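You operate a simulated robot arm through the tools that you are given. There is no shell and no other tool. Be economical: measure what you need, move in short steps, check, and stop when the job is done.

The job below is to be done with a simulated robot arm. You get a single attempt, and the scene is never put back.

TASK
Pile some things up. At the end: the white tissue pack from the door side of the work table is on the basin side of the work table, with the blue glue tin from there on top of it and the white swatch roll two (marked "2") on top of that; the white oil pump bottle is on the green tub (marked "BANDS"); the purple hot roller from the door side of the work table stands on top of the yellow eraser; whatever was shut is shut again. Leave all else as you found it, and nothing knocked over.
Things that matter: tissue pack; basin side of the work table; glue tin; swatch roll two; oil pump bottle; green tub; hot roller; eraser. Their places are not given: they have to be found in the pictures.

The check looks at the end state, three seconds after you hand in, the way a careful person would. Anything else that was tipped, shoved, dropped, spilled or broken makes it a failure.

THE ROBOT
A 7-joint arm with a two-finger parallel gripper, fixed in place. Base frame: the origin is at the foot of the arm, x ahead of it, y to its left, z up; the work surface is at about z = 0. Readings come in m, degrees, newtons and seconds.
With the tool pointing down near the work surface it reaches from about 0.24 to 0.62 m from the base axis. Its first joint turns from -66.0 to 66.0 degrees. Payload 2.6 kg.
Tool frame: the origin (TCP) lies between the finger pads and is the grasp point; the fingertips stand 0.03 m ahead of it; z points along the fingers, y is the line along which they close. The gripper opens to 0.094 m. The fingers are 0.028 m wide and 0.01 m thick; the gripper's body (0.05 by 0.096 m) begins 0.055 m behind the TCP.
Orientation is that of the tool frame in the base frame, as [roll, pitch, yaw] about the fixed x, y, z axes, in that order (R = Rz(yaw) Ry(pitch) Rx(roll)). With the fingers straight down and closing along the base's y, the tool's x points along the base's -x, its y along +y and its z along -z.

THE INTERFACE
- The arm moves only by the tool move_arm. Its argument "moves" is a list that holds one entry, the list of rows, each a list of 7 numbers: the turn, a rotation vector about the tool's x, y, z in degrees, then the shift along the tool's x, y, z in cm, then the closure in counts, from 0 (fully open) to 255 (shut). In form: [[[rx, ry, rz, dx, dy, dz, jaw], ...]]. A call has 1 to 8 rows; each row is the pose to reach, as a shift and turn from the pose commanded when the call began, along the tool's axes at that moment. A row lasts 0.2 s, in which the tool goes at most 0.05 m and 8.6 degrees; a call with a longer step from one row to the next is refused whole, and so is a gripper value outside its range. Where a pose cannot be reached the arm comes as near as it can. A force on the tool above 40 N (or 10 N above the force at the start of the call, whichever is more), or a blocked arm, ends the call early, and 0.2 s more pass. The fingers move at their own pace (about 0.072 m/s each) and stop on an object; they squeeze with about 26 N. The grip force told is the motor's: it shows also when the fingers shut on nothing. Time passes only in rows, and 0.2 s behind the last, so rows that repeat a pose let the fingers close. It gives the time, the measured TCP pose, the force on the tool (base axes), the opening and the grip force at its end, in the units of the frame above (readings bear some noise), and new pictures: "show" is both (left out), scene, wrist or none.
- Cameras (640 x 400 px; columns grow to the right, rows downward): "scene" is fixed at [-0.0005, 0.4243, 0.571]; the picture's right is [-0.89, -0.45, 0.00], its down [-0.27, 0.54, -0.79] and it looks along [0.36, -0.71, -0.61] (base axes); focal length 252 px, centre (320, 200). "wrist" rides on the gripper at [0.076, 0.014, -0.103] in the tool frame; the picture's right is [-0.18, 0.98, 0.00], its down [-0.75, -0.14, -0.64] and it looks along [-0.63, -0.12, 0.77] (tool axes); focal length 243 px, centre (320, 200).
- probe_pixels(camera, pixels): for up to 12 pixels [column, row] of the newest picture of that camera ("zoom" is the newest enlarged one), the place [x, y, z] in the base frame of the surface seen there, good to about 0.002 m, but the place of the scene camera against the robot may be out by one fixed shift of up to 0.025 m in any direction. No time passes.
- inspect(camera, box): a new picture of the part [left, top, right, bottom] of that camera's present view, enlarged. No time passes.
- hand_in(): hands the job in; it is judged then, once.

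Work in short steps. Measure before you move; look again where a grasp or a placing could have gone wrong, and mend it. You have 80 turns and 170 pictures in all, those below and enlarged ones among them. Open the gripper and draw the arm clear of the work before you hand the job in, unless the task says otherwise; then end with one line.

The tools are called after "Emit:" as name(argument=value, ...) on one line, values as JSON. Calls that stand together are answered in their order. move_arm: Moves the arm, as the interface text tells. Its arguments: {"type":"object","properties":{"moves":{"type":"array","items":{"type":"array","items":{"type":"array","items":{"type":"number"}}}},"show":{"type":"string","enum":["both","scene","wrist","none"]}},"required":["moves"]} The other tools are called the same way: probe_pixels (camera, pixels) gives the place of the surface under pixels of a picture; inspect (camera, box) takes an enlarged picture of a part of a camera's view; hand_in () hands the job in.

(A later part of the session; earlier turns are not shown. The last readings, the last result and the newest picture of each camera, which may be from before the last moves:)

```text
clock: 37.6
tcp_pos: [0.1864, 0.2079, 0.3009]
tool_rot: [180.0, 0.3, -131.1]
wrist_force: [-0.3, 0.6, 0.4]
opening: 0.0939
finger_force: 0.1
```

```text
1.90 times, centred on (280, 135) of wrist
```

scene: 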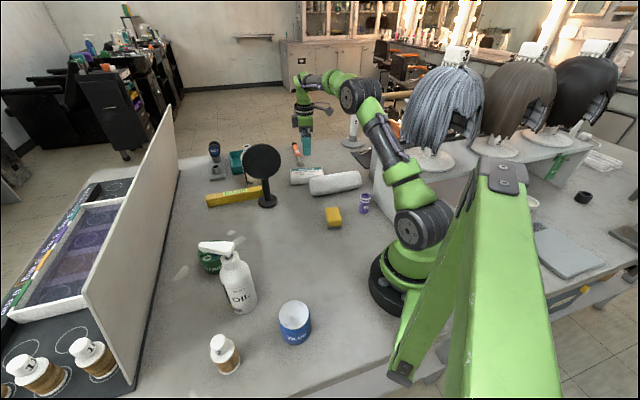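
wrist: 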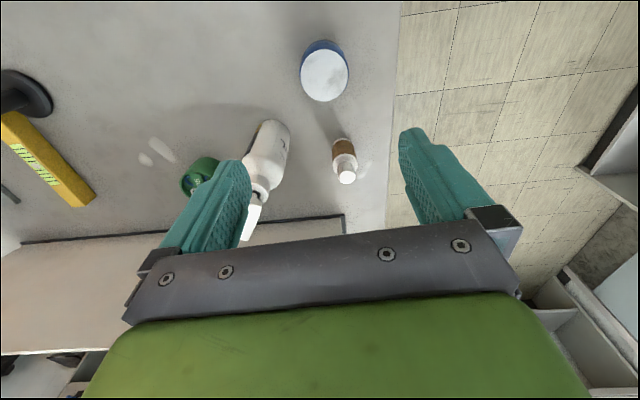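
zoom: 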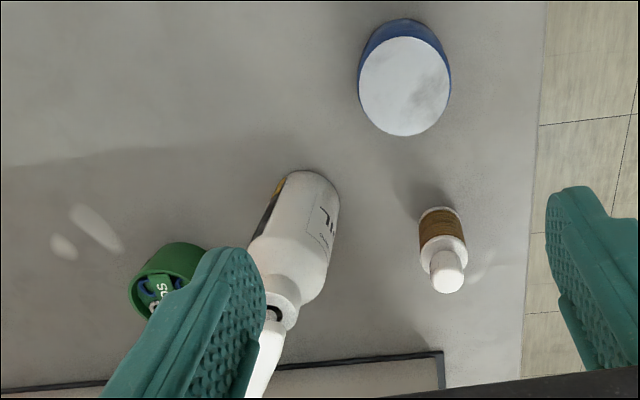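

Tin centre (0.182,0.212), diameter 0.058, top 0.069. I descend to TCP z≈0.048 and close.

Emit:
move_arm(moves=[[[0, 0, 0, 0, 0.5, 4.5, 0], [0, 0, 0, 0, 0.5, 9, 0], [0, 0, 0, 0, 0.5, 13, 0], [0, 0, 0, 0, 0.5, 17, 0], [0, 0, 0, 0, 0.5, 20, 0], [0, 0, 0, 0, 0.5, 23, 0], [0, 0, 0, 0, 0.5, 25.2, 0], [0, 0, 0, 0, 0.5, 25.2, 0]]], show="none")

Emit:
move_arm(moves=[[[0, 0, 0, 0, 0, 0, 255], [0, 0, 0, 0, 0, 0, 255], [0, 0, 0, 0, 0, 0, 255], [0, 0, 0, 0, 0, 0, 255], [0, 0, 0, 0, 0, -0.5, 255], [0, 0, 0, 0, 0, -1, 255], [0, 0, 0, 0, 0, -2, 255], [0, 0, 0, 0, 0, -3, 255]]], show="both")

```text
clock: 39.4
tcp_pos: [0.1834, 0.2105, 0.0478]
tool_rot: [-180.0, 0.3, -131.2]
wrist_force: [-0.7, -0.4, -0.6]
opening: 0.0939
finger_force: 0.0
```

```text
clock: 41.2
tcp_pos: [0.1844, 0.2118, 0.0799]
tool_rot: [-180.0, 0.2, -131.2]
wrist_force: [-0.4, -0.4, -1.7]
opening: 0.0685
finger_force: 26.2
```

scene: 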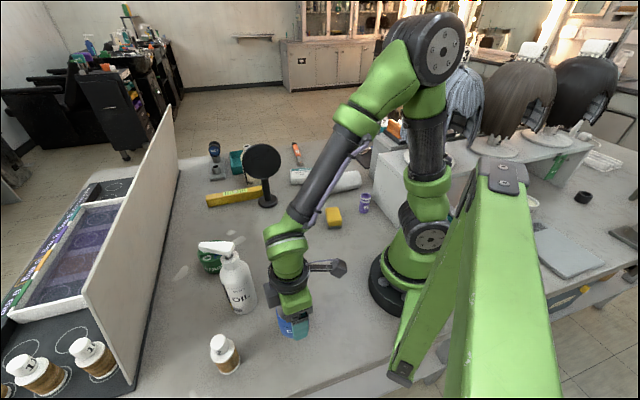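
wrist: 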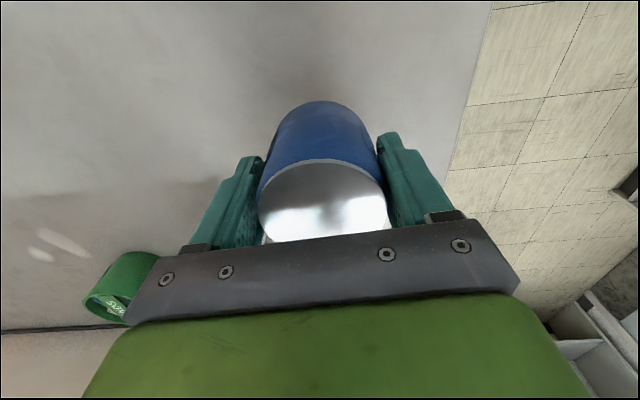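

The tin is held. I lift it and carry it to the basin side (three calls), at about z 0.27.

Emit:
move_arm(moves=[[[0, 0, 0, 0, 0, -2, 255], [0, 0, 0, 0, 0, -5, 255], [0, 0, 0, 0, 0, -8.5, 255], [0, 0, 0, 0, 0, -12, 255], [0, 0, 0, 0, 0, -15.5, 255], [0, 0, 0, 0, 0, -18, 255], [0, 0, 0, 0.5, -1.2, -19, 255], [0, 0, 0, 1.5, -3.7, -19, 255]]], show="none")

Emit:
move_arm(moves=[[[0, 0, 1, 1.3, -3.2, 0, 255], [0, 0, 3, 2.8, -7, 0, 255], [0, 0, 5, 4.4, -10.8, 0, 255], [0, 0, 7, 5.9, -14.6, 0, 255], [0, 0, 9, 7.4, -18.4, 0, 255], [0, 0, 11, 9, -22.2, 0, 255], [0, 0, 13, 10.5, -26, 0, 255], [0, 0, 15, 12, -29.5, 0, 255]]], show="none")

```text
clock: 43.0
tcp_pos: [0.2011, 0.175, 0.2675]
tool_rot: [-180.0, 0.1, -131.1]
wrist_force: [-0.5, 0.7, -1.9]
opening: 0.0684
finger_force: 26.1
```

```text
clock: 44.8
tcp_pos: [0.345, -0.11, 0.266]
tool_rot: [179.9, 0.1, -146.2]
wrist_force: [-0.4, -0.5, -1.4]
opening: 0.0683
finger_force: 25.6
```

Continuing to above the pack, then a look.

Emit:
move_arm(moves=[[[0, 0, 0, 0.4, -3, 0, 255], [0, 0, 0, 0.8, -6.8, 0, 255], [0, 0, 0, 1.3, -10.6, 1, 255], [0, 0, 0, 1.8, -14.4, 2, 255], [0, 0, 0, 2.2, -18.2, 3, 255], [0, 0, 0, 2.6, -21.8, 4, 255], [0, 0, 0, 2.8, -23.8, 5, 255], [0, 0, 0, 2.8, -23.8, 6, 255]]], show="both")

```text
clock: 46.6
tcp_pos: [0.4545, -0.3228, 0.2087]
tool_rot: [179.9, 0.2, -146.3]
wrist_force: [0.5, 0.4, -1.7]
opening: 0.0681
finger_force: 25.9
```

scene: 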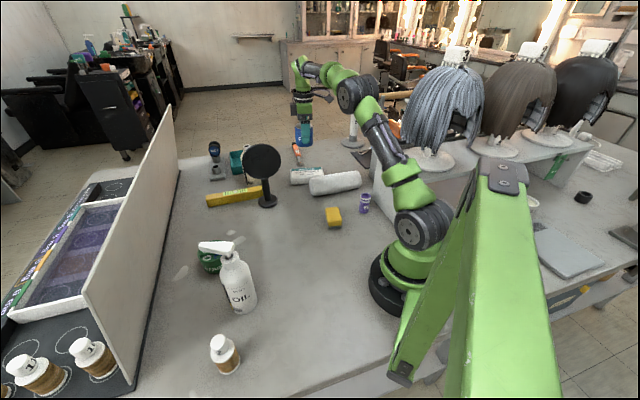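
wrist: 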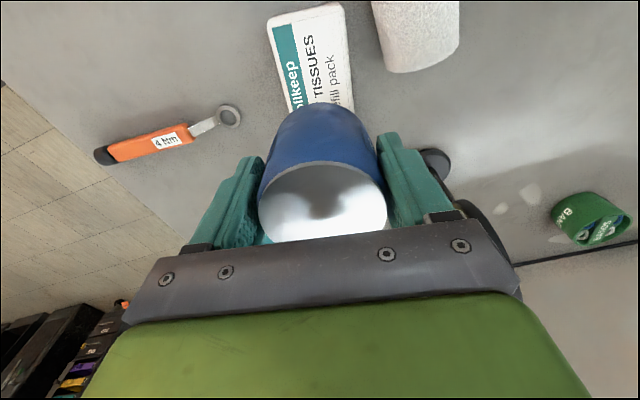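

Centred above the pack. I lower to TCP z≈0.0855 and then release and back off.

Emit:
move_arm(moves=[[[0, 0, 0, 0, 0, 3, 255], [0, 0, 0, 0, 0, 6, 255], [0, 0, 0, 0, 0, 9, 255], [0, 0, 0, 0, 0, 10.5, 255], [0, 0, 0, 0, 0, 11.6, 255], [0, 0, 0, 0, 0, 12.2, 255], [0, 0, 0, 0, 0, 12.4, 255]]], show="wrist")

```text
clock: 48.2
tcp_pos: [0.4559, -0.3232, 0.0841]
tool_rot: [-180.0, 0.2, -146.2]
wrist_force: [-1.4, 1.1, 2.8]
opening: 0.0683
finger_force: 26.0
```

wrist: 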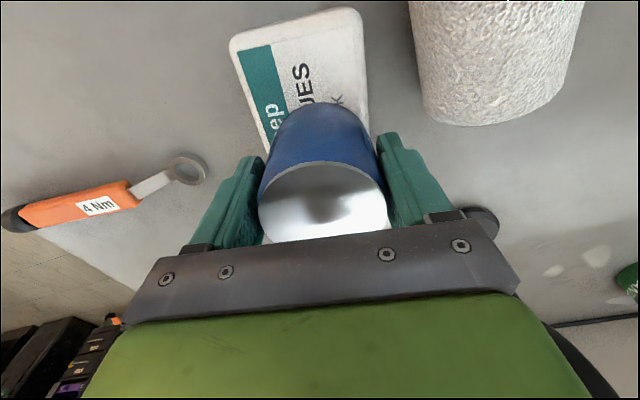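

Force turned from -1.7 to +2.8 N, so it's seated. I release and rise straight up.

Emit:
move_arm(moves=[[[0, 0, 0, 0, 0, 0, 120], [0, 0, 0, 0, 0, 0, 0], [0, 0, 0, 0, 0, 0, 0], [0, 0, 0, 0, 0, 0, 0], [0, 0, 0, 0, 0, -3, 0], [0, 0, 0, 0, 0, -7, 0], [0, 0, 0, 0, 0, -11, 0], [0, 0, 0, 0, 0, -15, 0]]], show="both")

```text
clock: 50.0
tcp_pos: [0.4542, -0.3225, 0.2346]
tool_rot: [179.9, 0.2, -146.0]
wrist_force: [0.4, 0.4, 0.6]
opening: 0.0938
finger_force: 0.1
```

scene: 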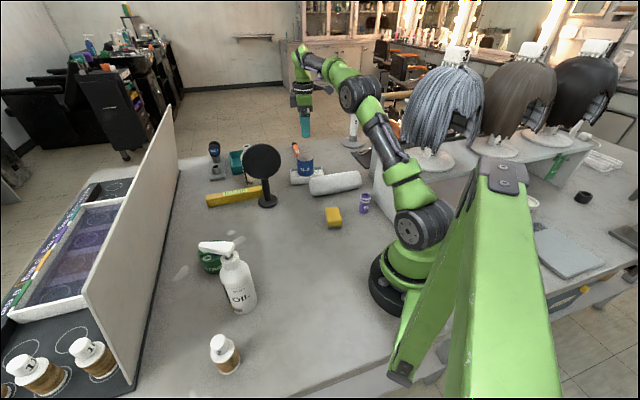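
wrist: 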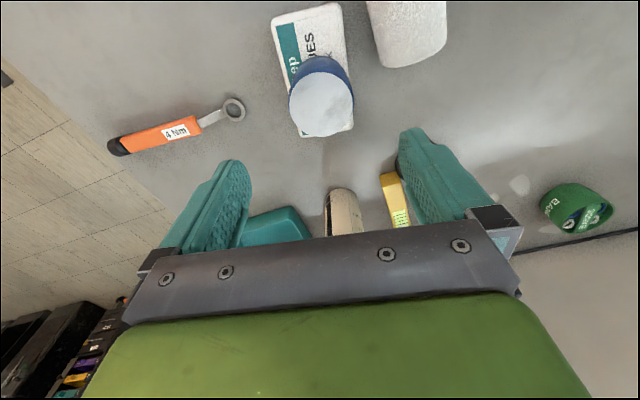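

Emit:
probe_pixels(camera="wrist", pixels=[[290, 100], [353, 95], [320, 73], [324, 134], [321, 102], [274, 22], [340, 5], [300, 135], [351, 128]])

```text
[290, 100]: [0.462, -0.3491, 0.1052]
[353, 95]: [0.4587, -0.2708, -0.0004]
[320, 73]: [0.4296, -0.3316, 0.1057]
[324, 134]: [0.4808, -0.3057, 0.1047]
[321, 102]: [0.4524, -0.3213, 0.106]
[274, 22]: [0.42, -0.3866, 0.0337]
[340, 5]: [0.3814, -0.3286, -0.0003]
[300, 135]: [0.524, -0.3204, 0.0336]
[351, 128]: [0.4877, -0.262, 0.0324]
```

The tin sits centred at (0.455,-0.319), top z 0.105. Now to swatch roll two near (0.27,0.322), at z 0.32 over the bottle.

Emit:
move_arm(moves=[[[0, 0, 0, -0.8, 2.5, -1.5, 0], [0, 0, 0, -2, 6.5, -3, 0], [0, 0, 0, -3.3, 10.5, -4.5, 0], [0, 0, 0, -4.7, 14.7, -6, 0], [0, 0, 0, -6.1, 18.9, -7.5, 0], [0, 0, 0, -7.5, 23.1, -9, 0], [0, 0, 0, -8.9, 27.3, -9, 0], [0, 0, 0, -10.3, 31.7, -9, 0]]], show="none")

Emit:
move_arm(moves=[[[0, 0, -2, -1.4, 4.2, 0, 0], [0, 0, -4, -2.8, 8.4, 0, 0], [0, 0, -6, -4.2, 12.6, 0, 0], [0, 0, -8, -5.6, 16.8, 0, 0], [0, 0, -10, -7, 21, 0, 0], [0, 0, -12, -8.4, 25.2, 0, 0], [0, 0, -14, -9.7, 29, 0, 0], [0, 0, -15, -10.3, 31.8, 0, 0]]], show="wrist")

```text
clock: 51.8
tcp_pos: [0.3626, -0.0019, 0.3241]
tool_rot: [179.9, 0.2, -146.2]
wrist_force: [0.3, 0.4, 0.3]
opening: 0.0938
finger_force: 0.1
```

```text
clock: 53.6
tcp_pos: [0.2706, 0.3199, 0.324]
tool_rot: [180.0, 0.0, -131.1]
wrist_force: [0.2, 0.1, 0.0]
opening: 0.0942
finger_force: 0.0
```

wrist: 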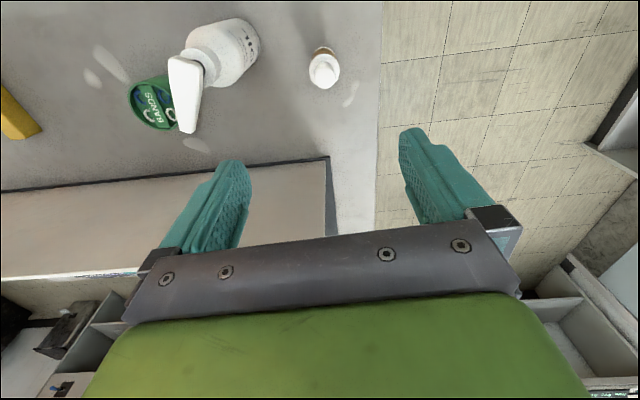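

I probe the roll's cap and flange to get its centre, and take useful readings of the bottle and tub too.

Emit:
inspect(camera="wrist", box=[110, 10, 370, 160])

Emit:
probe_pixels(camera="wrist", pixels=[[323, 73], [310, 68], [339, 68], [323, 86], [320, 50], [333, 55], [222, 45], [195, 75], [183, 66], [188, 118], [155, 105], [325, 158]])

```text
2.46 times, centred on (240, 85) of wrist
```

zoom: 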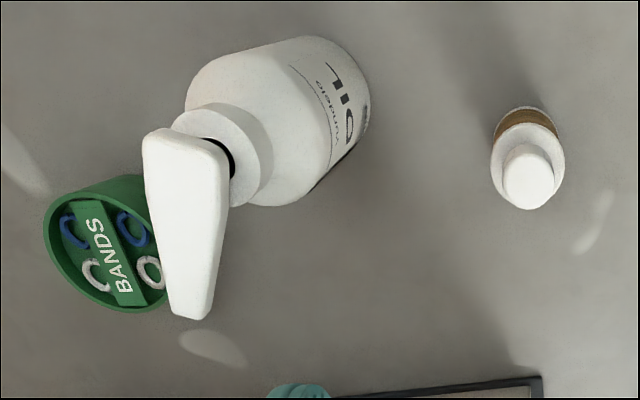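

```text
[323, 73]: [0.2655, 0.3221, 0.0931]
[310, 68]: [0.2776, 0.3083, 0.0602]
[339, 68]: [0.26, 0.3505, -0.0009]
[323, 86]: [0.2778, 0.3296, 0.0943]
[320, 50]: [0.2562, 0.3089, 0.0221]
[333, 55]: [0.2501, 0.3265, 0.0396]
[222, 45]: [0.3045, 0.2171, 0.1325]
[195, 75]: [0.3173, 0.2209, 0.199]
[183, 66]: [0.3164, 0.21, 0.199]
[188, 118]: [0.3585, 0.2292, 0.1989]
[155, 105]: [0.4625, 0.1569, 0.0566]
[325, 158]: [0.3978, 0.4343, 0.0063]
```

Roll centre (0.270,0.324), radius ~0.02, top 0.094. I descend to TCP z≈0.042 and grip.

Emit:
move_arm(moves=[[[0, 0, 0, -0.2, 0.3, 4.5, 0], [0, 0, 0, -0.2, 0.3, 9, 0], [0, 0, 0, -0.2, 0.3, 13, 0], [0, 0, 0, -0.2, 0.3, 17, 0], [0, 0, 0, -0.2, 0.3, 20.5, 0], [0, 0, 0, -0.2, 0.3, 24, 0], [0, 0, 0, -0.2, 0.3, 27, 0], [0, 0, 0, -0.2, 0.3, 28.2, 0]]], show="wrist")

Emit:
move_arm(moves=[[[0, 0, 0, 0, 0, 0, 255], [0, 0, 0, 0, 0, 0, 255], [0, 0, 0, 0, 0, 0, 255], [0, 0, 0, 0, 0, 0, 255], [0, 0, 0, 0, 0, 0, 255], [0, 0, 0, 0, 0, -0.5, 255], [0, 0, 0, 0, 0, -1, 255], [0, 0, 0, 0, 0, -2, 255]]], show="both")

```text
clock: 55.4
tcp_pos: [0.271, 0.3229, 0.0425]
tool_rot: [-180.0, 0.2, -131.2]
wrist_force: [0.1, 0.3, 0.0]
opening: 0.094
finger_force: 0.0
```

wrist: 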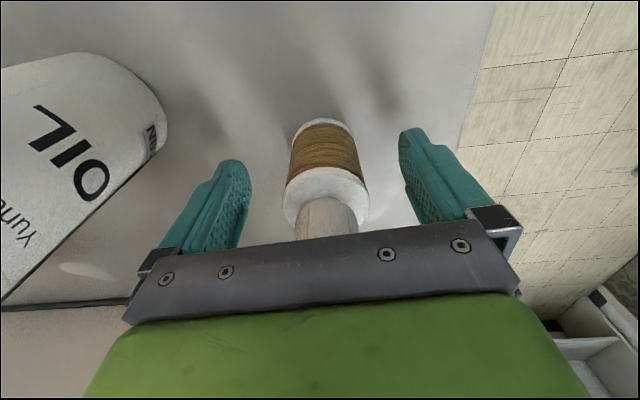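

```text
clock: 57.2
tcp_pos: [0.2707, 0.3225, 0.0629]
tool_rot: [-180.0, 0.2, -131.1]
wrist_force: [1.4, 0.3, -1.5]
opening: 0.0423
finger_force: 26.2
```

scene: 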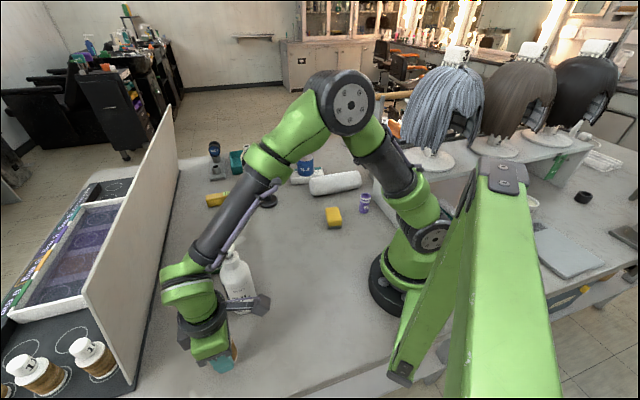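
wrist: 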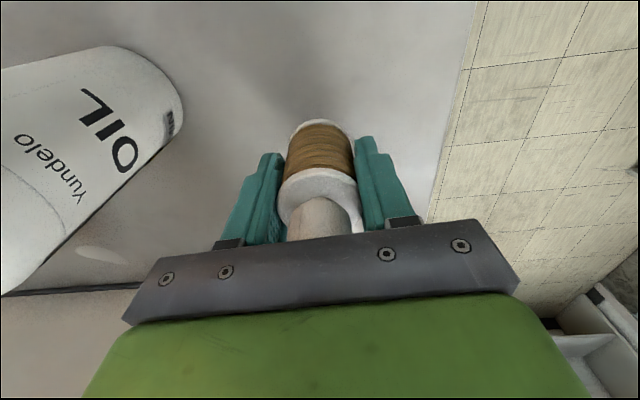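

Held. I lift to z≈0.32 and carry toward the stack.

Emit:
move_arm(moves=[[[0, 0, 0, 0, 0, -2, 255], [0, 0, 0, 0, 0, -5, 255], [0, 0, 0, 0, 0, -9, 255], [0, 0, 0, 0, 0, -13, 255], [0, 0, 0, 0, 0, -17, 255], [0, 0, 0, 0, 0, -21, 255], [0, 0, 0, 0, 0, -24, 255], [0, 0, 0, 0, 0, -26, 255]]], show="none")

Emit:
move_arm(moves=[[[0, 0, 1, 1.1, -1.7, 0, 255], [0, 0, 3, 3.2, -5, 0, 255], [0, 0, 5, 5.5, -8.5, 0, 255], [0, 0, 7, 7.8, -12, 0, 255], [0, 0, 9, 10, -15.5, 0, 255], [0, 0, 11, 12.3, -19, 0, 255], [0, 0, 13, 14.6, -22.5, 0, 255], [0, 0, 15, 16.8, -26, 0, 255]]], show="none")

```text
clock: 59.0
tcp_pos: [0.2704, 0.3229, 0.3244]
tool_rot: [179.9, 0.1, -131.2]
wrist_force: [0.0, -0.4, -0.4]
opening: 0.0423
finger_force: 26.2
```

```text
clock: 60.8
tcp_pos: [0.3558, 0.0251, 0.3228]
tool_rot: [179.9, 0.3, -146.2]
wrist_force: [0.2, -0.4, -1.1]
opening: 0.0424
finger_force: 25.4
```

Second leg to above the tin, descending to z≈0.23.

Emit:
move_arm(moves=[[[0, 0, 0, 1.2, -3.8, 0, 255], [0, 0, 0, 2.7, -8.4, 0.5, 255], [0, 0, 0, 4.2, -13, 1, 255], [0, 0, 0, 5.6, -17.6, 2, 255], [0, 0, 0, 7.1, -22.2, 3.5, 255], [0, 0, 0, 8.6, -26.8, 5, 255], [0, 0, 0, 10, -31, 7, 255], [0, 0, 0, 10.9, -34.1, 9, 255]]], show="both")

```text
refused: row 5 steps farther than a row can; nothing moved
```

Refused for step length; I use two gentler calls.

Emit:
move_arm(moves=[[[0, 0, 0, 1, -3, 0, 255], [0, 0, 0, 2.2, -7, 0.5, 255], [0, 0, 0, 3.5, -11, 1, 255], [0, 0, 0, 4.8, -15, 2, 255], [0, 0, 0, 6.1, -19, 3, 255], [0, 0, 0, 7.4, -23, 4, 255], [0, 0, 0, 8.7, -27, 5, 255], [0, 0, 0, 9.9, -31, 6, 255]]], show="none")

Emit:
move_arm(moves=[[[0, 0, 0, 0.5, -1.5, 1, 255], [0, 0, 0, 1, -3.1, 2, 255], [0, 0, 0, 1, -3.1, 3, 255], [0, 0, 0, 1, -3.1, 3, 255]]], show="both")

```text
clock: 62.6
tcp_pos: [0.4463, -0.2872, 0.2615]
tool_rot: [180.0, 0.2, -146.1]
wrist_force: [0.1, 0.4, -0.7]
opening: 0.0423
finger_force: 26.1
```

```text
clock: 63.6
tcp_pos: [0.4555, -0.3185, 0.2326]
tool_rot: [179.8, 0.1, -146.1]
wrist_force: [0.5, 0.2, -1.0]
opening: 0.0423
finger_force: 25.9
```

scene: 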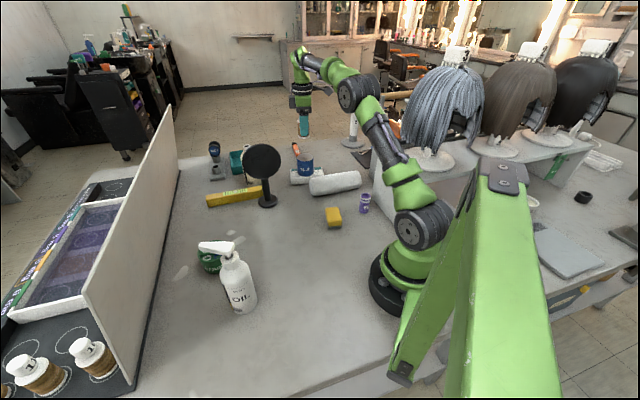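
wrist: 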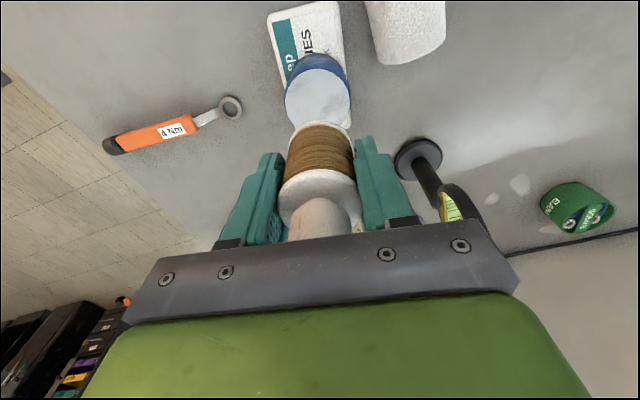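

Aligned over the tin. I lower 8.4 cm until it seats.

Emit:
move_arm(moves=[[[0, 0, 0, 0, 0, 2.5, 255], [0, 0, 0, 0, 0, 5, 255], [0, 0, 0, 0, 0, 7, 255], [0, 0, 0, 0, 0, 8, 255], [0, 0, 0, 0, 0, 8.4, 255], [0, 0, 0, 0, 0, 8.6, 255]]], show="wrist")

```text
clock: 65.0
tcp_pos: [0.4556, -0.3187, 0.1457]
tool_rot: [179.8, 0.2, -146.2]
wrist_force: [0.0, -0.3, -1.7]
opening: 0.0423
finger_force: 25.8
```

wrist: 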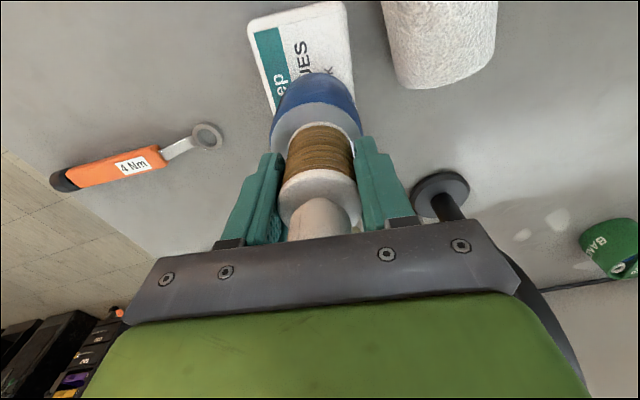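

Not yet taking load; I go down in 2 mm steps.

Emit:
move_arm(moves=[[[0, 0, 0, 0, 0, 0.15, 255], [0, 0, 0, 0, 0, 0.15, 255]]], show="none")

Emit:
inspect(camera="wrist", box=[240, 60, 400, 200])

```text
clock: 65.6
tcp_pos: [0.4557, -0.3184, 0.1457]
tool_rot: [-180.0, 0.2, -146.2]
wrist_force: [0.0, 1.3, 5.0]
opening: 0.0422
finger_force: 25.6
```

```text
2.86 times, centred on (320, 130) of wrist
```

zoom: 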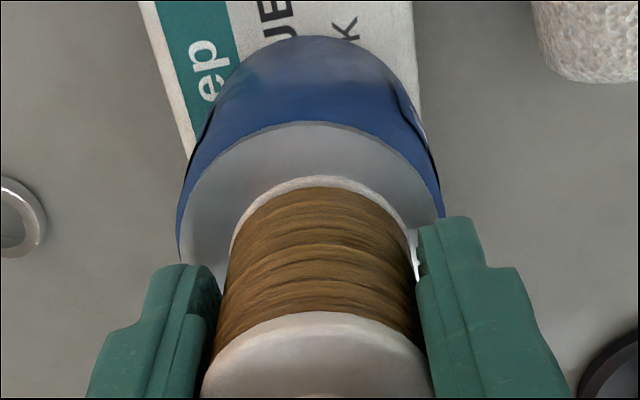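

Now it pushes up with 5 N: seated. I release gently and rise.

Emit:
move_arm(moves=[[[0, 0, 0, 0, 0, 0, 180], [0, 0, 0, 0, 0, 0, 90], [0, 0, 0, 0, 0, 0, 0], [0, 0, 0, 0, 0, 0, 0], [0, 0, 0, 0, 0, -2, 0], [0, 0, 0, 0, 0, -5, 0], [0, 0, 0, 0, 0, -8, 0], [0, 0, 0, 0, 0, -12, 0]]], show="both")

```text
clock: 67.4
tcp_pos: [0.4558, -0.3178, 0.264]
tool_rot: [179.9, 0.2, -146.2]
wrist_force: [-0.2, 0.3, 0.9]
opening: 0.0941
finger_force: 0.1
```

scene: 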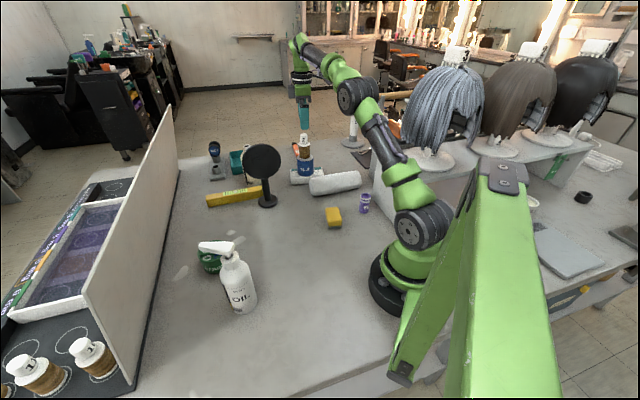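
wrist: 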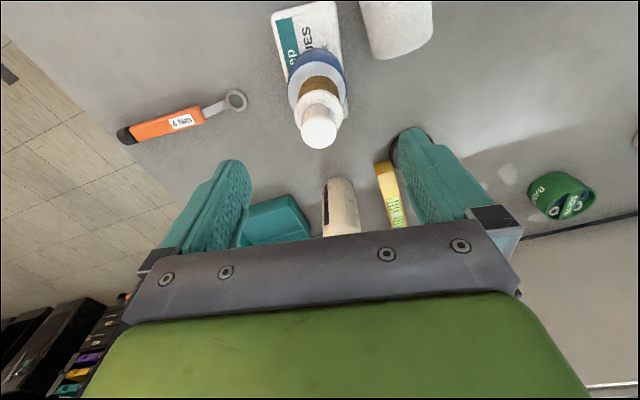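

The stack of pack, tin and roll 2 stands. Now I move to view the purple roller and eraser from above.

Emit:
move_arm(moves=[[[0, 0, 0, 1.3, 3, -0.5, 0], [0, 0, 8, 2.7, 6.2, -1, 0], [0, 0, 16, 4, 9.4, -1.5, 0], [0, 0, 24, 5.4, 12.6, -2, 0], [0, 0, 32, 6.7, 15.8, -2.5, 0], [0, 0, 40, 8, 19, -3, 0], [0, 0, 48, 9.3, 22, -3.5, 0], [0, 0, 56, 10.5, 24.9, -4, 0]]], show="wrist")

```text
clock: 69.2
tcp_pos: [0.2285, -0.17, 0.3045]
tool_rot: [179.8, 0.1, 157.8]
wrist_force: [-0.3, -0.4, 0.1]
opening: 0.0939
finger_force: 0.1
```

wrist: 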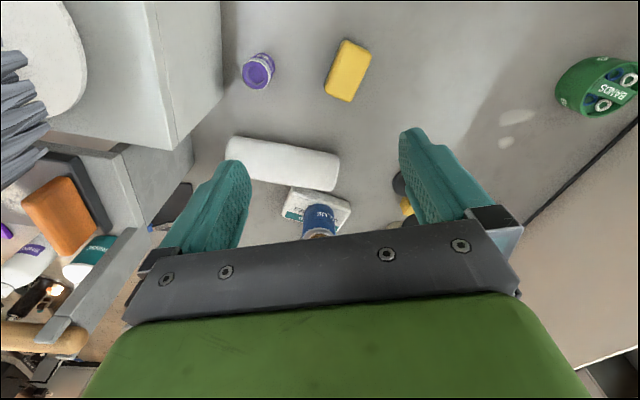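

Good view: roller at (258,72), eraser (348,70), bench edge at column ~220. I probe and zoom.

Emit:
inspect(camera="wrist", box=[150, 0, 390, 150])

Emit:
probe_pixels(camera="wrist", pixels=[[258, 72], [244, 73], [273, 68], [258, 88], [257, 58], [345, 40], [370, 50], [327, 92], [350, 101], [348, 70], [160, 20], [172, 148]])

Emit:
probe_pixels(camera="wrist", pixels=[[222, 10], [222, 95], [215, 60], [180, 140], [150, 10], [125, 100], [315, 225], [305, 190], [348, 200], [285, 215]])

```text
2.67 times, centred on (270, 75) of wrist
```

zoom: 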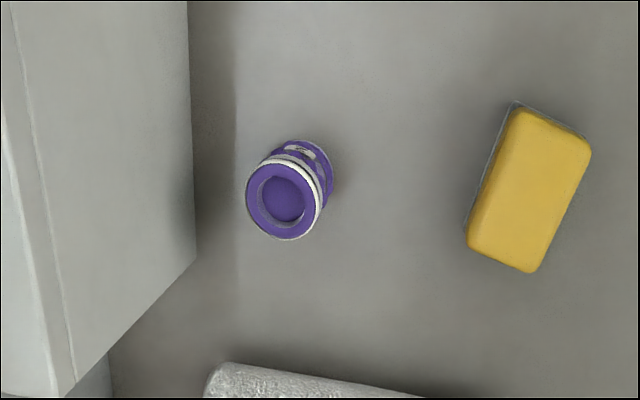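

```text
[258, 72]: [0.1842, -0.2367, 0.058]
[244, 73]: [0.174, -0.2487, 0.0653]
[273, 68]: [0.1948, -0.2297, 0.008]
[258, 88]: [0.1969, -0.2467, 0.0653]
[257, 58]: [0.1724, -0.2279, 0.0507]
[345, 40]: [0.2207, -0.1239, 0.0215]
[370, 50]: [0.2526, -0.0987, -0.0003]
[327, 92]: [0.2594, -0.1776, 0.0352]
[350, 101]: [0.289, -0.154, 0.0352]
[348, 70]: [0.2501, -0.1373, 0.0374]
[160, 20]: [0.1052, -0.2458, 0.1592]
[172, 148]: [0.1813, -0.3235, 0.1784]
```

```text
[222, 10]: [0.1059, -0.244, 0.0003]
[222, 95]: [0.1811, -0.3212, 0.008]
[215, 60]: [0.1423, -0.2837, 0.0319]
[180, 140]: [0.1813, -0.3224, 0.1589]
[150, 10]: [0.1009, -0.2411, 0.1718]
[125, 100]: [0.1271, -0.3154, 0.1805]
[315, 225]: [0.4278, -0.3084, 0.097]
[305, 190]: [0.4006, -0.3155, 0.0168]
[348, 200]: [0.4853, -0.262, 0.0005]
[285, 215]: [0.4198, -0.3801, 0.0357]
```

Roller centre ≈(0.184,-0.238), r 0.016, height 0.065, 6 cm off the bench face (which runs at az -46°). I turn the gripper to yaw ≈60° so the body and camera stay clear of the bench, staying high.

Emit:
move_arm(moves=[[[0, 0, 8, 0, -1, 0, 0], [0, 0, 16, 0.2, -2, 0, 0], [0, 0, 24, 0.4, -3, 0, 0], [0, 0, 32, 0.6, -4, 0, 0], [0, 0, 40, 0.8, -5, 0, 0], [0, 0, 48, 1.1, -6, 0, 0], [0, 0, 56, 1.4, -7, 0, 0], [0, 0, 64, 1.6, -8, 0, 0]]], show="none")

Emit:
move_arm(moves=[[[0, 0, 8, 0, 0, 2, 0], [0, 0, 16, 0, 0, 4, 0], [0, 0, 24, 0, 0, 6, 0], [0, 0, 32, 0, 0, 8, 0], [0, 0, 34, 0, 0, 10, 0]]], show="both")

```text
clock: 71.0
tcp_pos: [0.1838, -0.2391, 0.304]
tool_rot: [179.9, -0.2, 93.7]
wrist_force: [0.4, 0.1, 0.6]
opening: 0.0941
finger_force: 0.0
```

```text
clock: 72.2
tcp_pos: [0.1847, -0.238, 0.2039]
tool_rot: [179.9, -0.2, 59.7]
wrist_force: [0.3, -0.5, -0.7]
opening: 0.094
finger_force: 0.1
```

scene: 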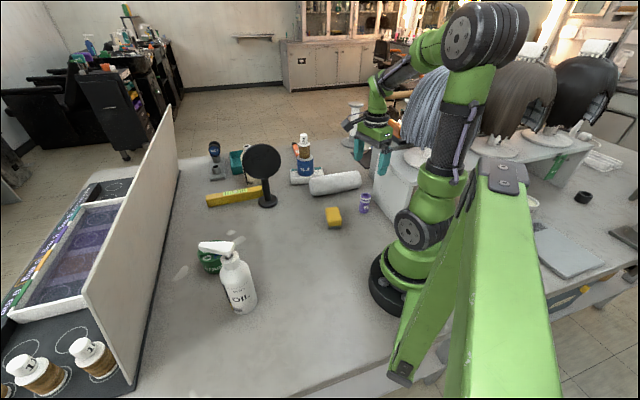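
wrist: 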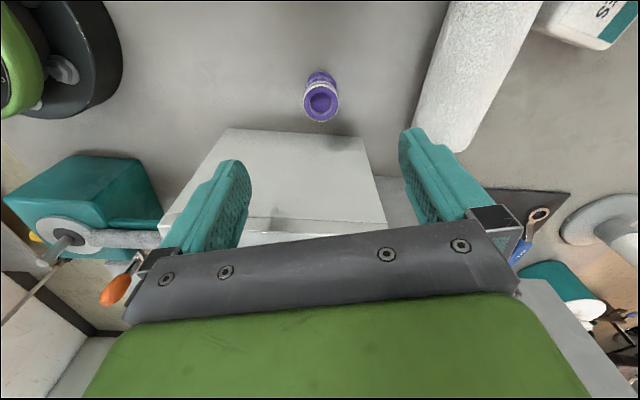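

I probe the roller rim and the bench edge from here.

Emit:
probe_pixels(camera="wrist", pixels=[[305, 100], [338, 98], [321, 84], [321, 119], [321, 100], [232, 132], [362, 140], [300, 215], [385, 215], [420, 130]])

Emit:
inspect(camera="wrist", box=[220, 50, 420, 240])

```text
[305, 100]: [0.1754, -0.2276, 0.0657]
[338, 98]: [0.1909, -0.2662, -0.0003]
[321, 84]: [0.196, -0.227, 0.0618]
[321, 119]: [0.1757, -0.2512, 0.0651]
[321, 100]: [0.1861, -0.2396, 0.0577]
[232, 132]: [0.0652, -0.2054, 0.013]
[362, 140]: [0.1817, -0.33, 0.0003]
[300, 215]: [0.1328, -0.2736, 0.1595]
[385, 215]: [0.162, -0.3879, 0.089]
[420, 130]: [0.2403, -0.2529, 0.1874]
```

```text
2.11 times, centred on (320, 145) of wrist
```

zoom: 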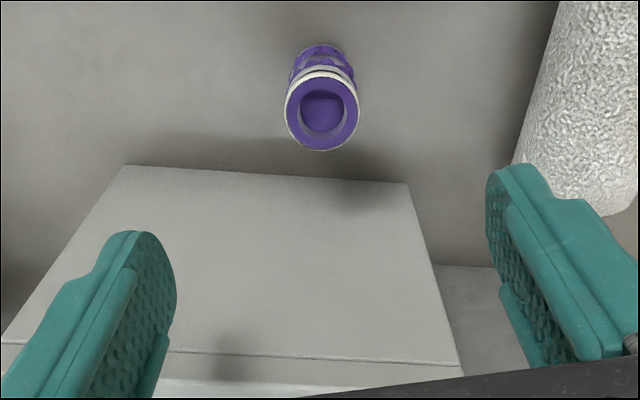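

Well centred. I descend to TCP z≈0.05, close and lift a little.

Emit:
move_arm(moves=[[[0, 0, 0, 0, 0, 3, 0], [0, 0, 0, 0, 0, 6, 0], [0, 0, 0, 0, 0, 9, 0], [0, 0, 0, 0, 0, 12, 0], [0, 0, 0, 0, 0, 14.5, 0], [0, 0, 0, 0, 0, 15.4, 0], [0, 0, 0, 0, 0, 15.4, 0]]], show="wrist")

Emit:
move_arm(moves=[[[0, 0, 0, 0, 0, 0, 255], [0, 0, 0, 0, 0, 0, 255], [0, 0, 0, 0, 0, 0, 255], [0, 0, 0, 0, 0, 0, 255], [0, 0, 0, 0, 0, 0, 255], [0, 0, 0, 0, 0, -0.5, 255], [0, 0, 0, 0, 0, -1, 255], [0, 0, 0, 0, 0, -2, 255]]], show="wrist")

```text
clock: 73.8
tcp_pos: [0.1856, -0.2379, 0.0501]
tool_rot: [-180.0, -0.2, 59.8]
wrist_force: [-0.4, 0.9, -1.0]
opening: 0.0939
finger_force: 0.0
```

wrist: 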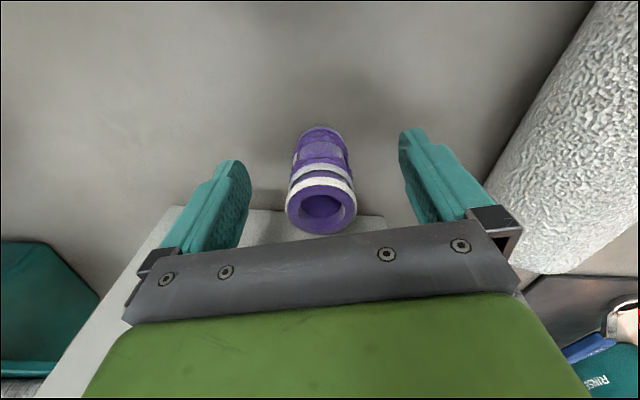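

```text
clock: 75.6
tcp_pos: [0.1853, -0.2374, 0.0703]
tool_rot: [-180.0, -0.2, 59.9]
wrist_force: [0.5, 0.2, -0.5]
opening: 0.034
finger_force: 25.9
```

wrist: 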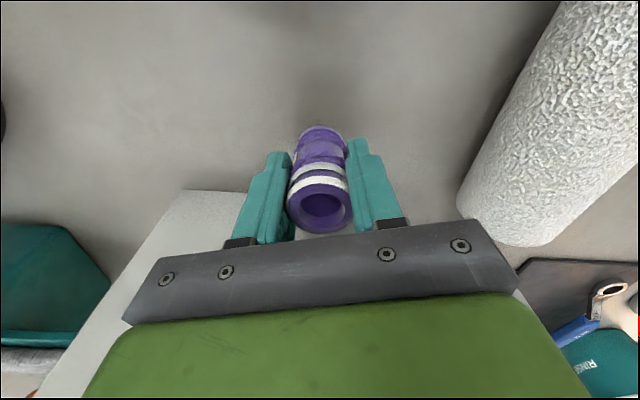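

Held. I lift 10 cm and move over the eraser centre (0.254,-0.1385).

Emit:
move_arm(moves=[[[0, 0, 0, 0, 0, -2, 255], [0, 0, 0, 0, 0, -5, 255], [0, 0, 0, 0, 0, -8, 255], [0, 0, 0, 2, 0.2, -10, 255], [0, 0, 0, 5, 0.4, -10, 255], [0, 0, 0, 8, 0.7, -10, 255], [0, 0, 0, 11, 0.9, -10, 255], [0, 0, 0, 12, 1, -10, 255]]], show="both")

```text
clock: 77.4
tcp_pos: [0.254, -0.139, 0.1712]
tool_rot: [179.9, -0.2, 59.8]
wrist_force: [-0.1, 1.3, 0.1]
opening: 0.034
finger_force: 26.2
```

scene: 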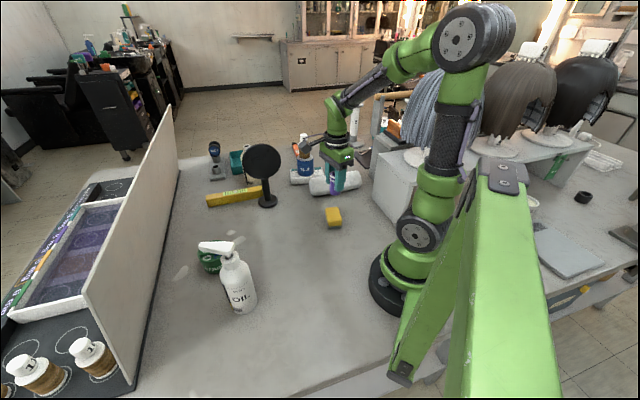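
wrist: 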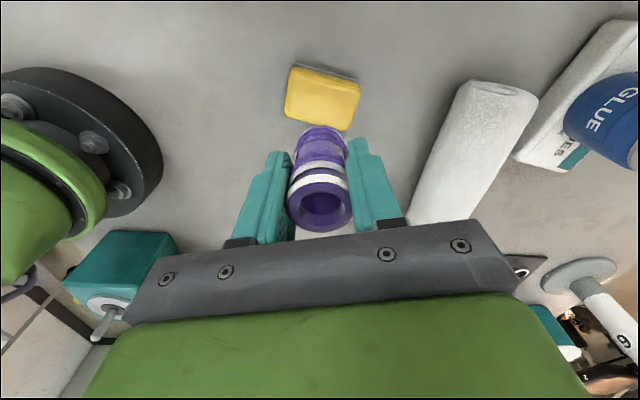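

I probe the eraser's top corners from this side to fix its centre.

Emit:
probe_pixels(camera="wrist", pixels=[[291, 70], [358, 85], [286, 113], [322, 98], [345, 125], [300, 70], [352, 86]])

Emit:
inspect(camera="wrist", box=[260, 50, 380, 150])

```text
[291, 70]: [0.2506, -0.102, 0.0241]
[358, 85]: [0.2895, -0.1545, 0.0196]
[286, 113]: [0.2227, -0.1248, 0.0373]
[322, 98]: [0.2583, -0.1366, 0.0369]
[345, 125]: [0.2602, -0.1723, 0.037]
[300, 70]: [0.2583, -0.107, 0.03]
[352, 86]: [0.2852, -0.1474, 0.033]
```

```text
4.00 times, centred on (320, 100) of wrist
```

zoom: 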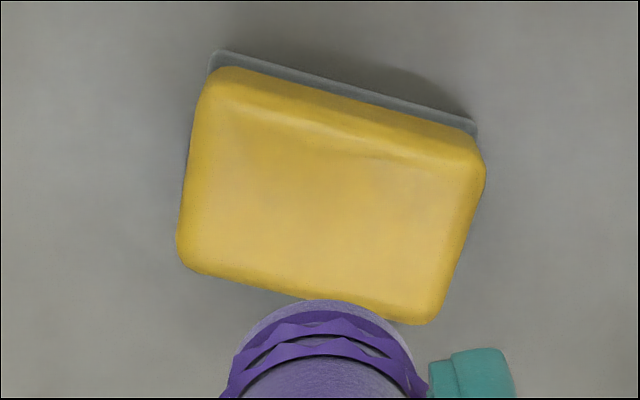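

Eraser centre (0.256,-0.138), top 0.037. I adjust 2 mm and lower to TCP z≈0.088.

Emit:
move_arm(moves=[[[0, 0, 0, 0.15, 0.1, 2.5, 255], [0, 0, 0, 0.15, 0.1, 5, 255], [0, 0, 0, 0.15, 0.1, 7, 255], [0, 0, 0, 0.15, 0.1, 8, 255], [0, 0, 0, 0.15, 0.1, 8.4, 255], [0, 0, 0, 0.15, 0.1, 8.4, 255]]], show="wrist")

```text
clock: 78.8
tcp_pos: [0.2546, -0.1397, 0.0865]
tool_rot: [179.8, -0.2, 59.9]
wrist_force: [-0.5, 1.1, 13.1]
opening: 0.0342
finger_force: 25.7
```

wrist: 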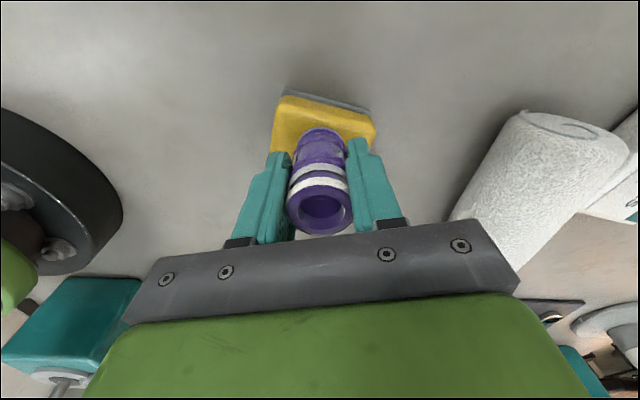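

Seated firmly (13 N). I ease 1 mm up, open slowly and rise.

Emit:
move_arm(moves=[[[0, 0, 0, 0, 0, -0.1, 255], [0, 0, 0, 0, 0, -0.1, 190], [0, 0, 0, 0, 0, -0.1, 100], [0, 0, 0, 0, 0, -0.1, 0], [0, 0, 0, 0, 0, -0.1, 0], [0, 0, 0, 0, 0, -3, 0], [0, 0, 0, 0, 0, -7, 0], [0, 0, 0, 0, 0, -11, 0]]], show="both")

```text
clock: 80.6
tcp_pos: [0.2547, -0.1383, 0.1978]
tool_rot: [-180.0, -0.1, 59.8]
wrist_force: [-0.5, -0.6, 0.9]
opening: 0.094
finger_force: 0.2
```

scene: 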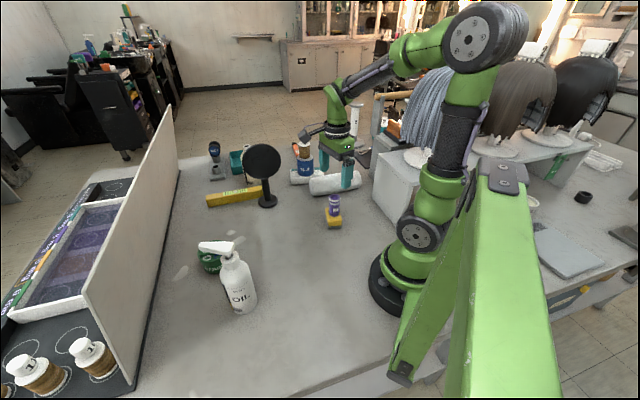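
wrist: 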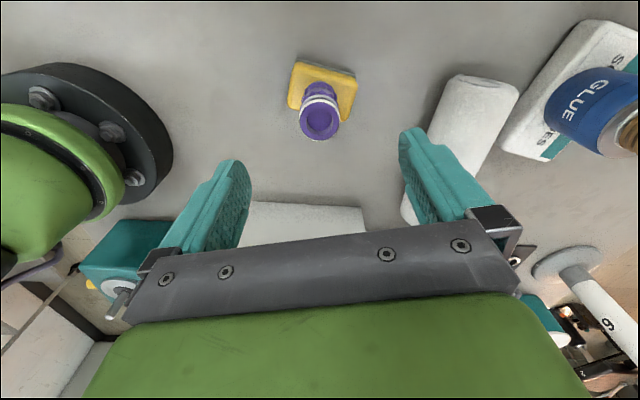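

The roller stands on the eraser. Now I lift and turn back to view the bottle and tub.

Emit:
move_arm(moves=[[[0, 0, -2, 0, 0, -3.5, 0], [0, 0, -8, 0, 0, -8, 0], [0, 0, -16, 2, -1, -12, 0], [0, 0, -24, 5.5, -2.5, -15, 0], [0, 0, -32, 9.5, -4.3, -17, 0], [0, 0, -40, 13.5, -6, -18, 0], [0, 0, -48, 17.8, -8, -18, 0], [0, 0, -56, 22, -10, -18, 0]]], show="none")

Emit:
move_arm(moves=[[[0, 0, -8, 0, 0, 0, 0], [0, 0, -16, 0, 0, 0, 0], [0, 0, -24, 0, 0, 0, 0], [0, 0, -32, 0, 0, 0, 0], [0, 0, -40, 0, 0, 0, 0], [0, 0, -48, 0, 0, 0, 0], [0, 0, -56, 0, 0, 0, 0], [0, 0, -64, 0, 0, 0, 0]]], show="wrist")

```text
clock: 82.4
tcp_pos: [0.2786, 0.101, 0.3782]
tool_rot: [179.9, -0.2, 115.9]
wrist_force: [-0.5, -0.7, -0.1]
opening: 0.0942
finger_force: 0.1
```

```text
clock: 84.2
tcp_pos: [0.278, 0.1004, 0.3767]
tool_rot: [179.8, 0.1, 180.0]
wrist_force: [0.8, -0.4, -0.4]
opening: 0.0942
finger_force: 0.1
```

wrist: 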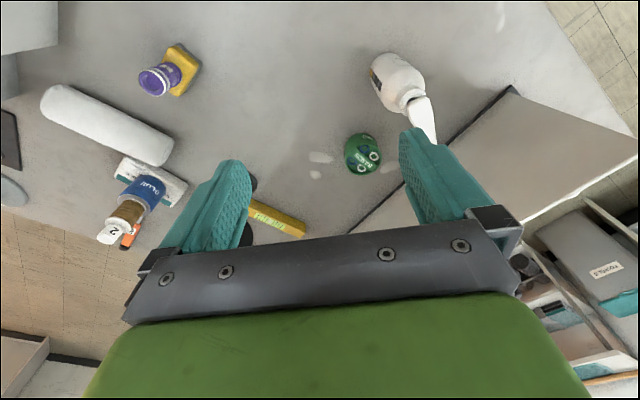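

I zoom on the bottle and tub and probe their outlines.

Emit:
inspect(camera="wrist", box=[320, 40, 460, 190])

Emit:
probe_pixels(camera="wrist", pixels=[[372, 75], [382, 57], [395, 54], [388, 80], [383, 95], [408, 62], [405, 85], [416, 92], [400, 108], [410, 103], [420, 98], [432, 130]])

Emit:
probe_pixels(camera="wrist", pixels=[[347, 147], [381, 148], [362, 173], [366, 139], [365, 157], [357, 150], [373, 162], [350, 163], [379, 165]])

Emit:
inspect(camera="scene", box=[180, 220, 280, 330])

```text
2.67 times, centred on (390, 115) of wrist
```

zoom: 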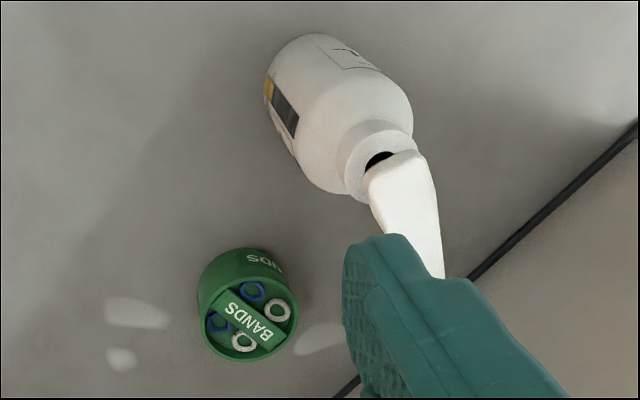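

```text
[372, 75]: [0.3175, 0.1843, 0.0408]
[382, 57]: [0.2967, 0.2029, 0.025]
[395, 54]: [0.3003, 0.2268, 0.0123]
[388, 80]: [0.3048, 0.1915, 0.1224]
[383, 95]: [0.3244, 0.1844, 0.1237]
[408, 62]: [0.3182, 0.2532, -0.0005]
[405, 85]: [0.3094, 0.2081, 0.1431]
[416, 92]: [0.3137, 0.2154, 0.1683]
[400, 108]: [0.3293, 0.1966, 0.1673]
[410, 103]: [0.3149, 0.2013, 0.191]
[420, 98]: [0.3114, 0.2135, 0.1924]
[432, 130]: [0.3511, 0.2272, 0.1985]
```

```text
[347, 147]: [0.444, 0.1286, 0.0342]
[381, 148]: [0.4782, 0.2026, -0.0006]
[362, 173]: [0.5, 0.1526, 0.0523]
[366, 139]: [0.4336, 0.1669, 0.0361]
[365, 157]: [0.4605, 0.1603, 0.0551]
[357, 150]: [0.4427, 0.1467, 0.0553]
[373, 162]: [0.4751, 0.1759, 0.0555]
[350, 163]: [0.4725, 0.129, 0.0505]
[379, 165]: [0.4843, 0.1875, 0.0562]
```

```text
3.64 times, centred on (230, 275) of scene
```

zoom: 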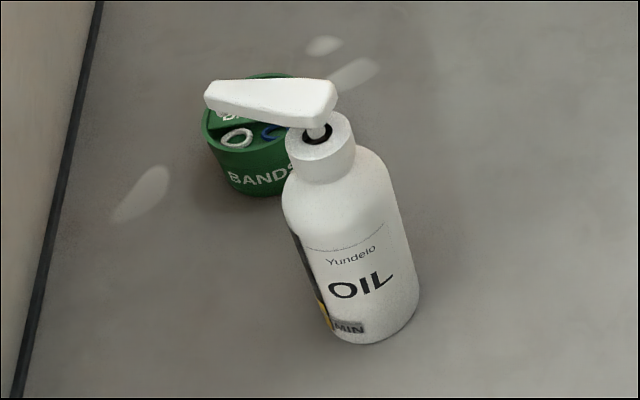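

Bottle axis ≈(0.323,0.211), collar r≈0.016 at z 0.145–0.17, head top 0.20, nozzle at azimuth ~25°. A vertical grip on the collar (TCP z 0.17, closing across the nozzle) leaves the palm clear of the head. I go above it with yaw -155°.

Emit:
move_arm(moves=[[[0, 0, -6, -0.9, 2.3, 1, 0], [0, 0, -12, -1.8, 4.6, 2, 0], [0, 0, -18, -2.7, 6.9, 3, 0], [0, 0, -24, -3.6, 9.2, 4, 0], [0, 0, -25, -4.5, 11.1, 5, 0], [0, 0, -25, -4.5, 11.1, 6, 0]]], show="wrist")

```text
clock: 85.6
tcp_pos: [0.3247, 0.2126, 0.3175]
tool_rot: [179.8, 0.2, -155.1]
wrist_force: [-0.8, -0.2, 0.0]
opening: 0.0938
finger_force: 0.0
```

wrist: 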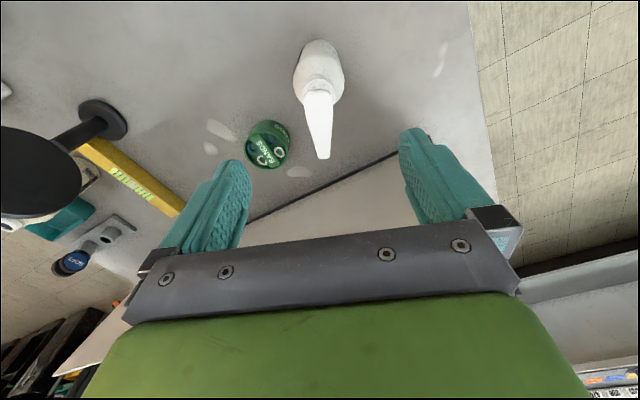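

Emit:
inspect(camera="wrist", box=[230, 20, 370, 180])

Emit:
probe_pixels(camera="wrist", pixels=[[305, 86], [334, 82], [304, 97], [333, 95], [318, 156], [330, 156], [295, 75], [343, 70], [318, 41], [268, 145], [250, 150], [289, 145]])

```text
2.50 times, centred on (300, 100) of wrist
```

zoom: 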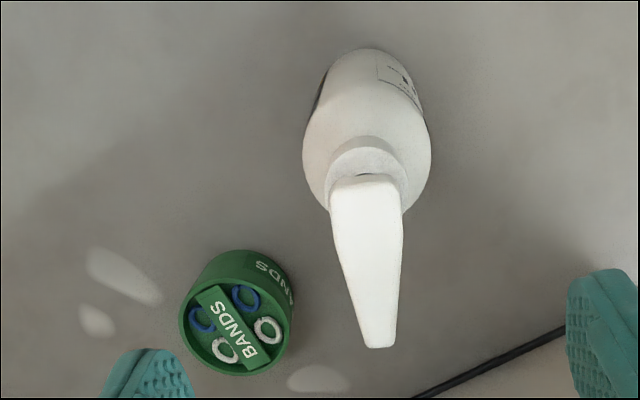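

```text
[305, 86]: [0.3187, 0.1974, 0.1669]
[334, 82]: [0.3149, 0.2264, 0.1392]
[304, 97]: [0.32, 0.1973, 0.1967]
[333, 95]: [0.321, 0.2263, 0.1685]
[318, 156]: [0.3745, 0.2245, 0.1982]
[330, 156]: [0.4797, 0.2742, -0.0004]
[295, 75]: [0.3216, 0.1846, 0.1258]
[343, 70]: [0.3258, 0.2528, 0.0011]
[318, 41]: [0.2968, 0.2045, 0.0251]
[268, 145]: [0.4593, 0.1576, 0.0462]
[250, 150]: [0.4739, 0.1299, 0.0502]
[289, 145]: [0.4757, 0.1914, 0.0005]
```

Centred on the axis. I descend to TCP z≈0.170 and close on the collar.

Emit:
move_arm(moves=[[[0, 0, 0, 0.1, 0, 3, 0], [0, 0, 0, 0.1, 0, 6, 0], [0, 0, 0, 0.1, 0, 9, 0], [0, 0, 0, 0.1, 0, 11.5, 0], [0, 0, 0, 0.1, 0, 13.5, 0], [0, 0, 0, 0.1, 0, 14.7, 0], [0, 0, 0, 0.1, 0, 14.7, 0]]], show="wrist")

Emit:
inspect(camera="wrist", box=[180, 50, 460, 260])

```text
clock: 87.2
tcp_pos: [0.3235, 0.2115, 0.1699]
tool_rot: [179.9, 0.2, -155.2]
wrist_force: [-0.4, -0.6, -0.4]
opening: 0.094
finger_force: 0.2
```

wrist: 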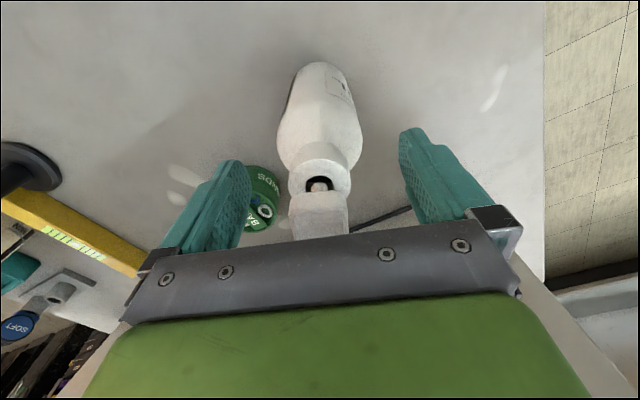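

```text
1.90 times, centred on (320, 155) of wrist
```

zoom: 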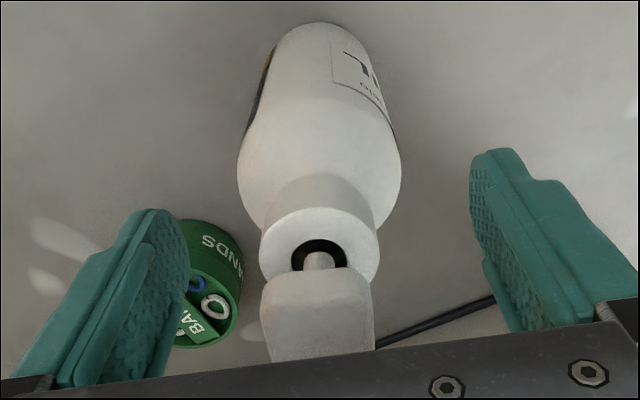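

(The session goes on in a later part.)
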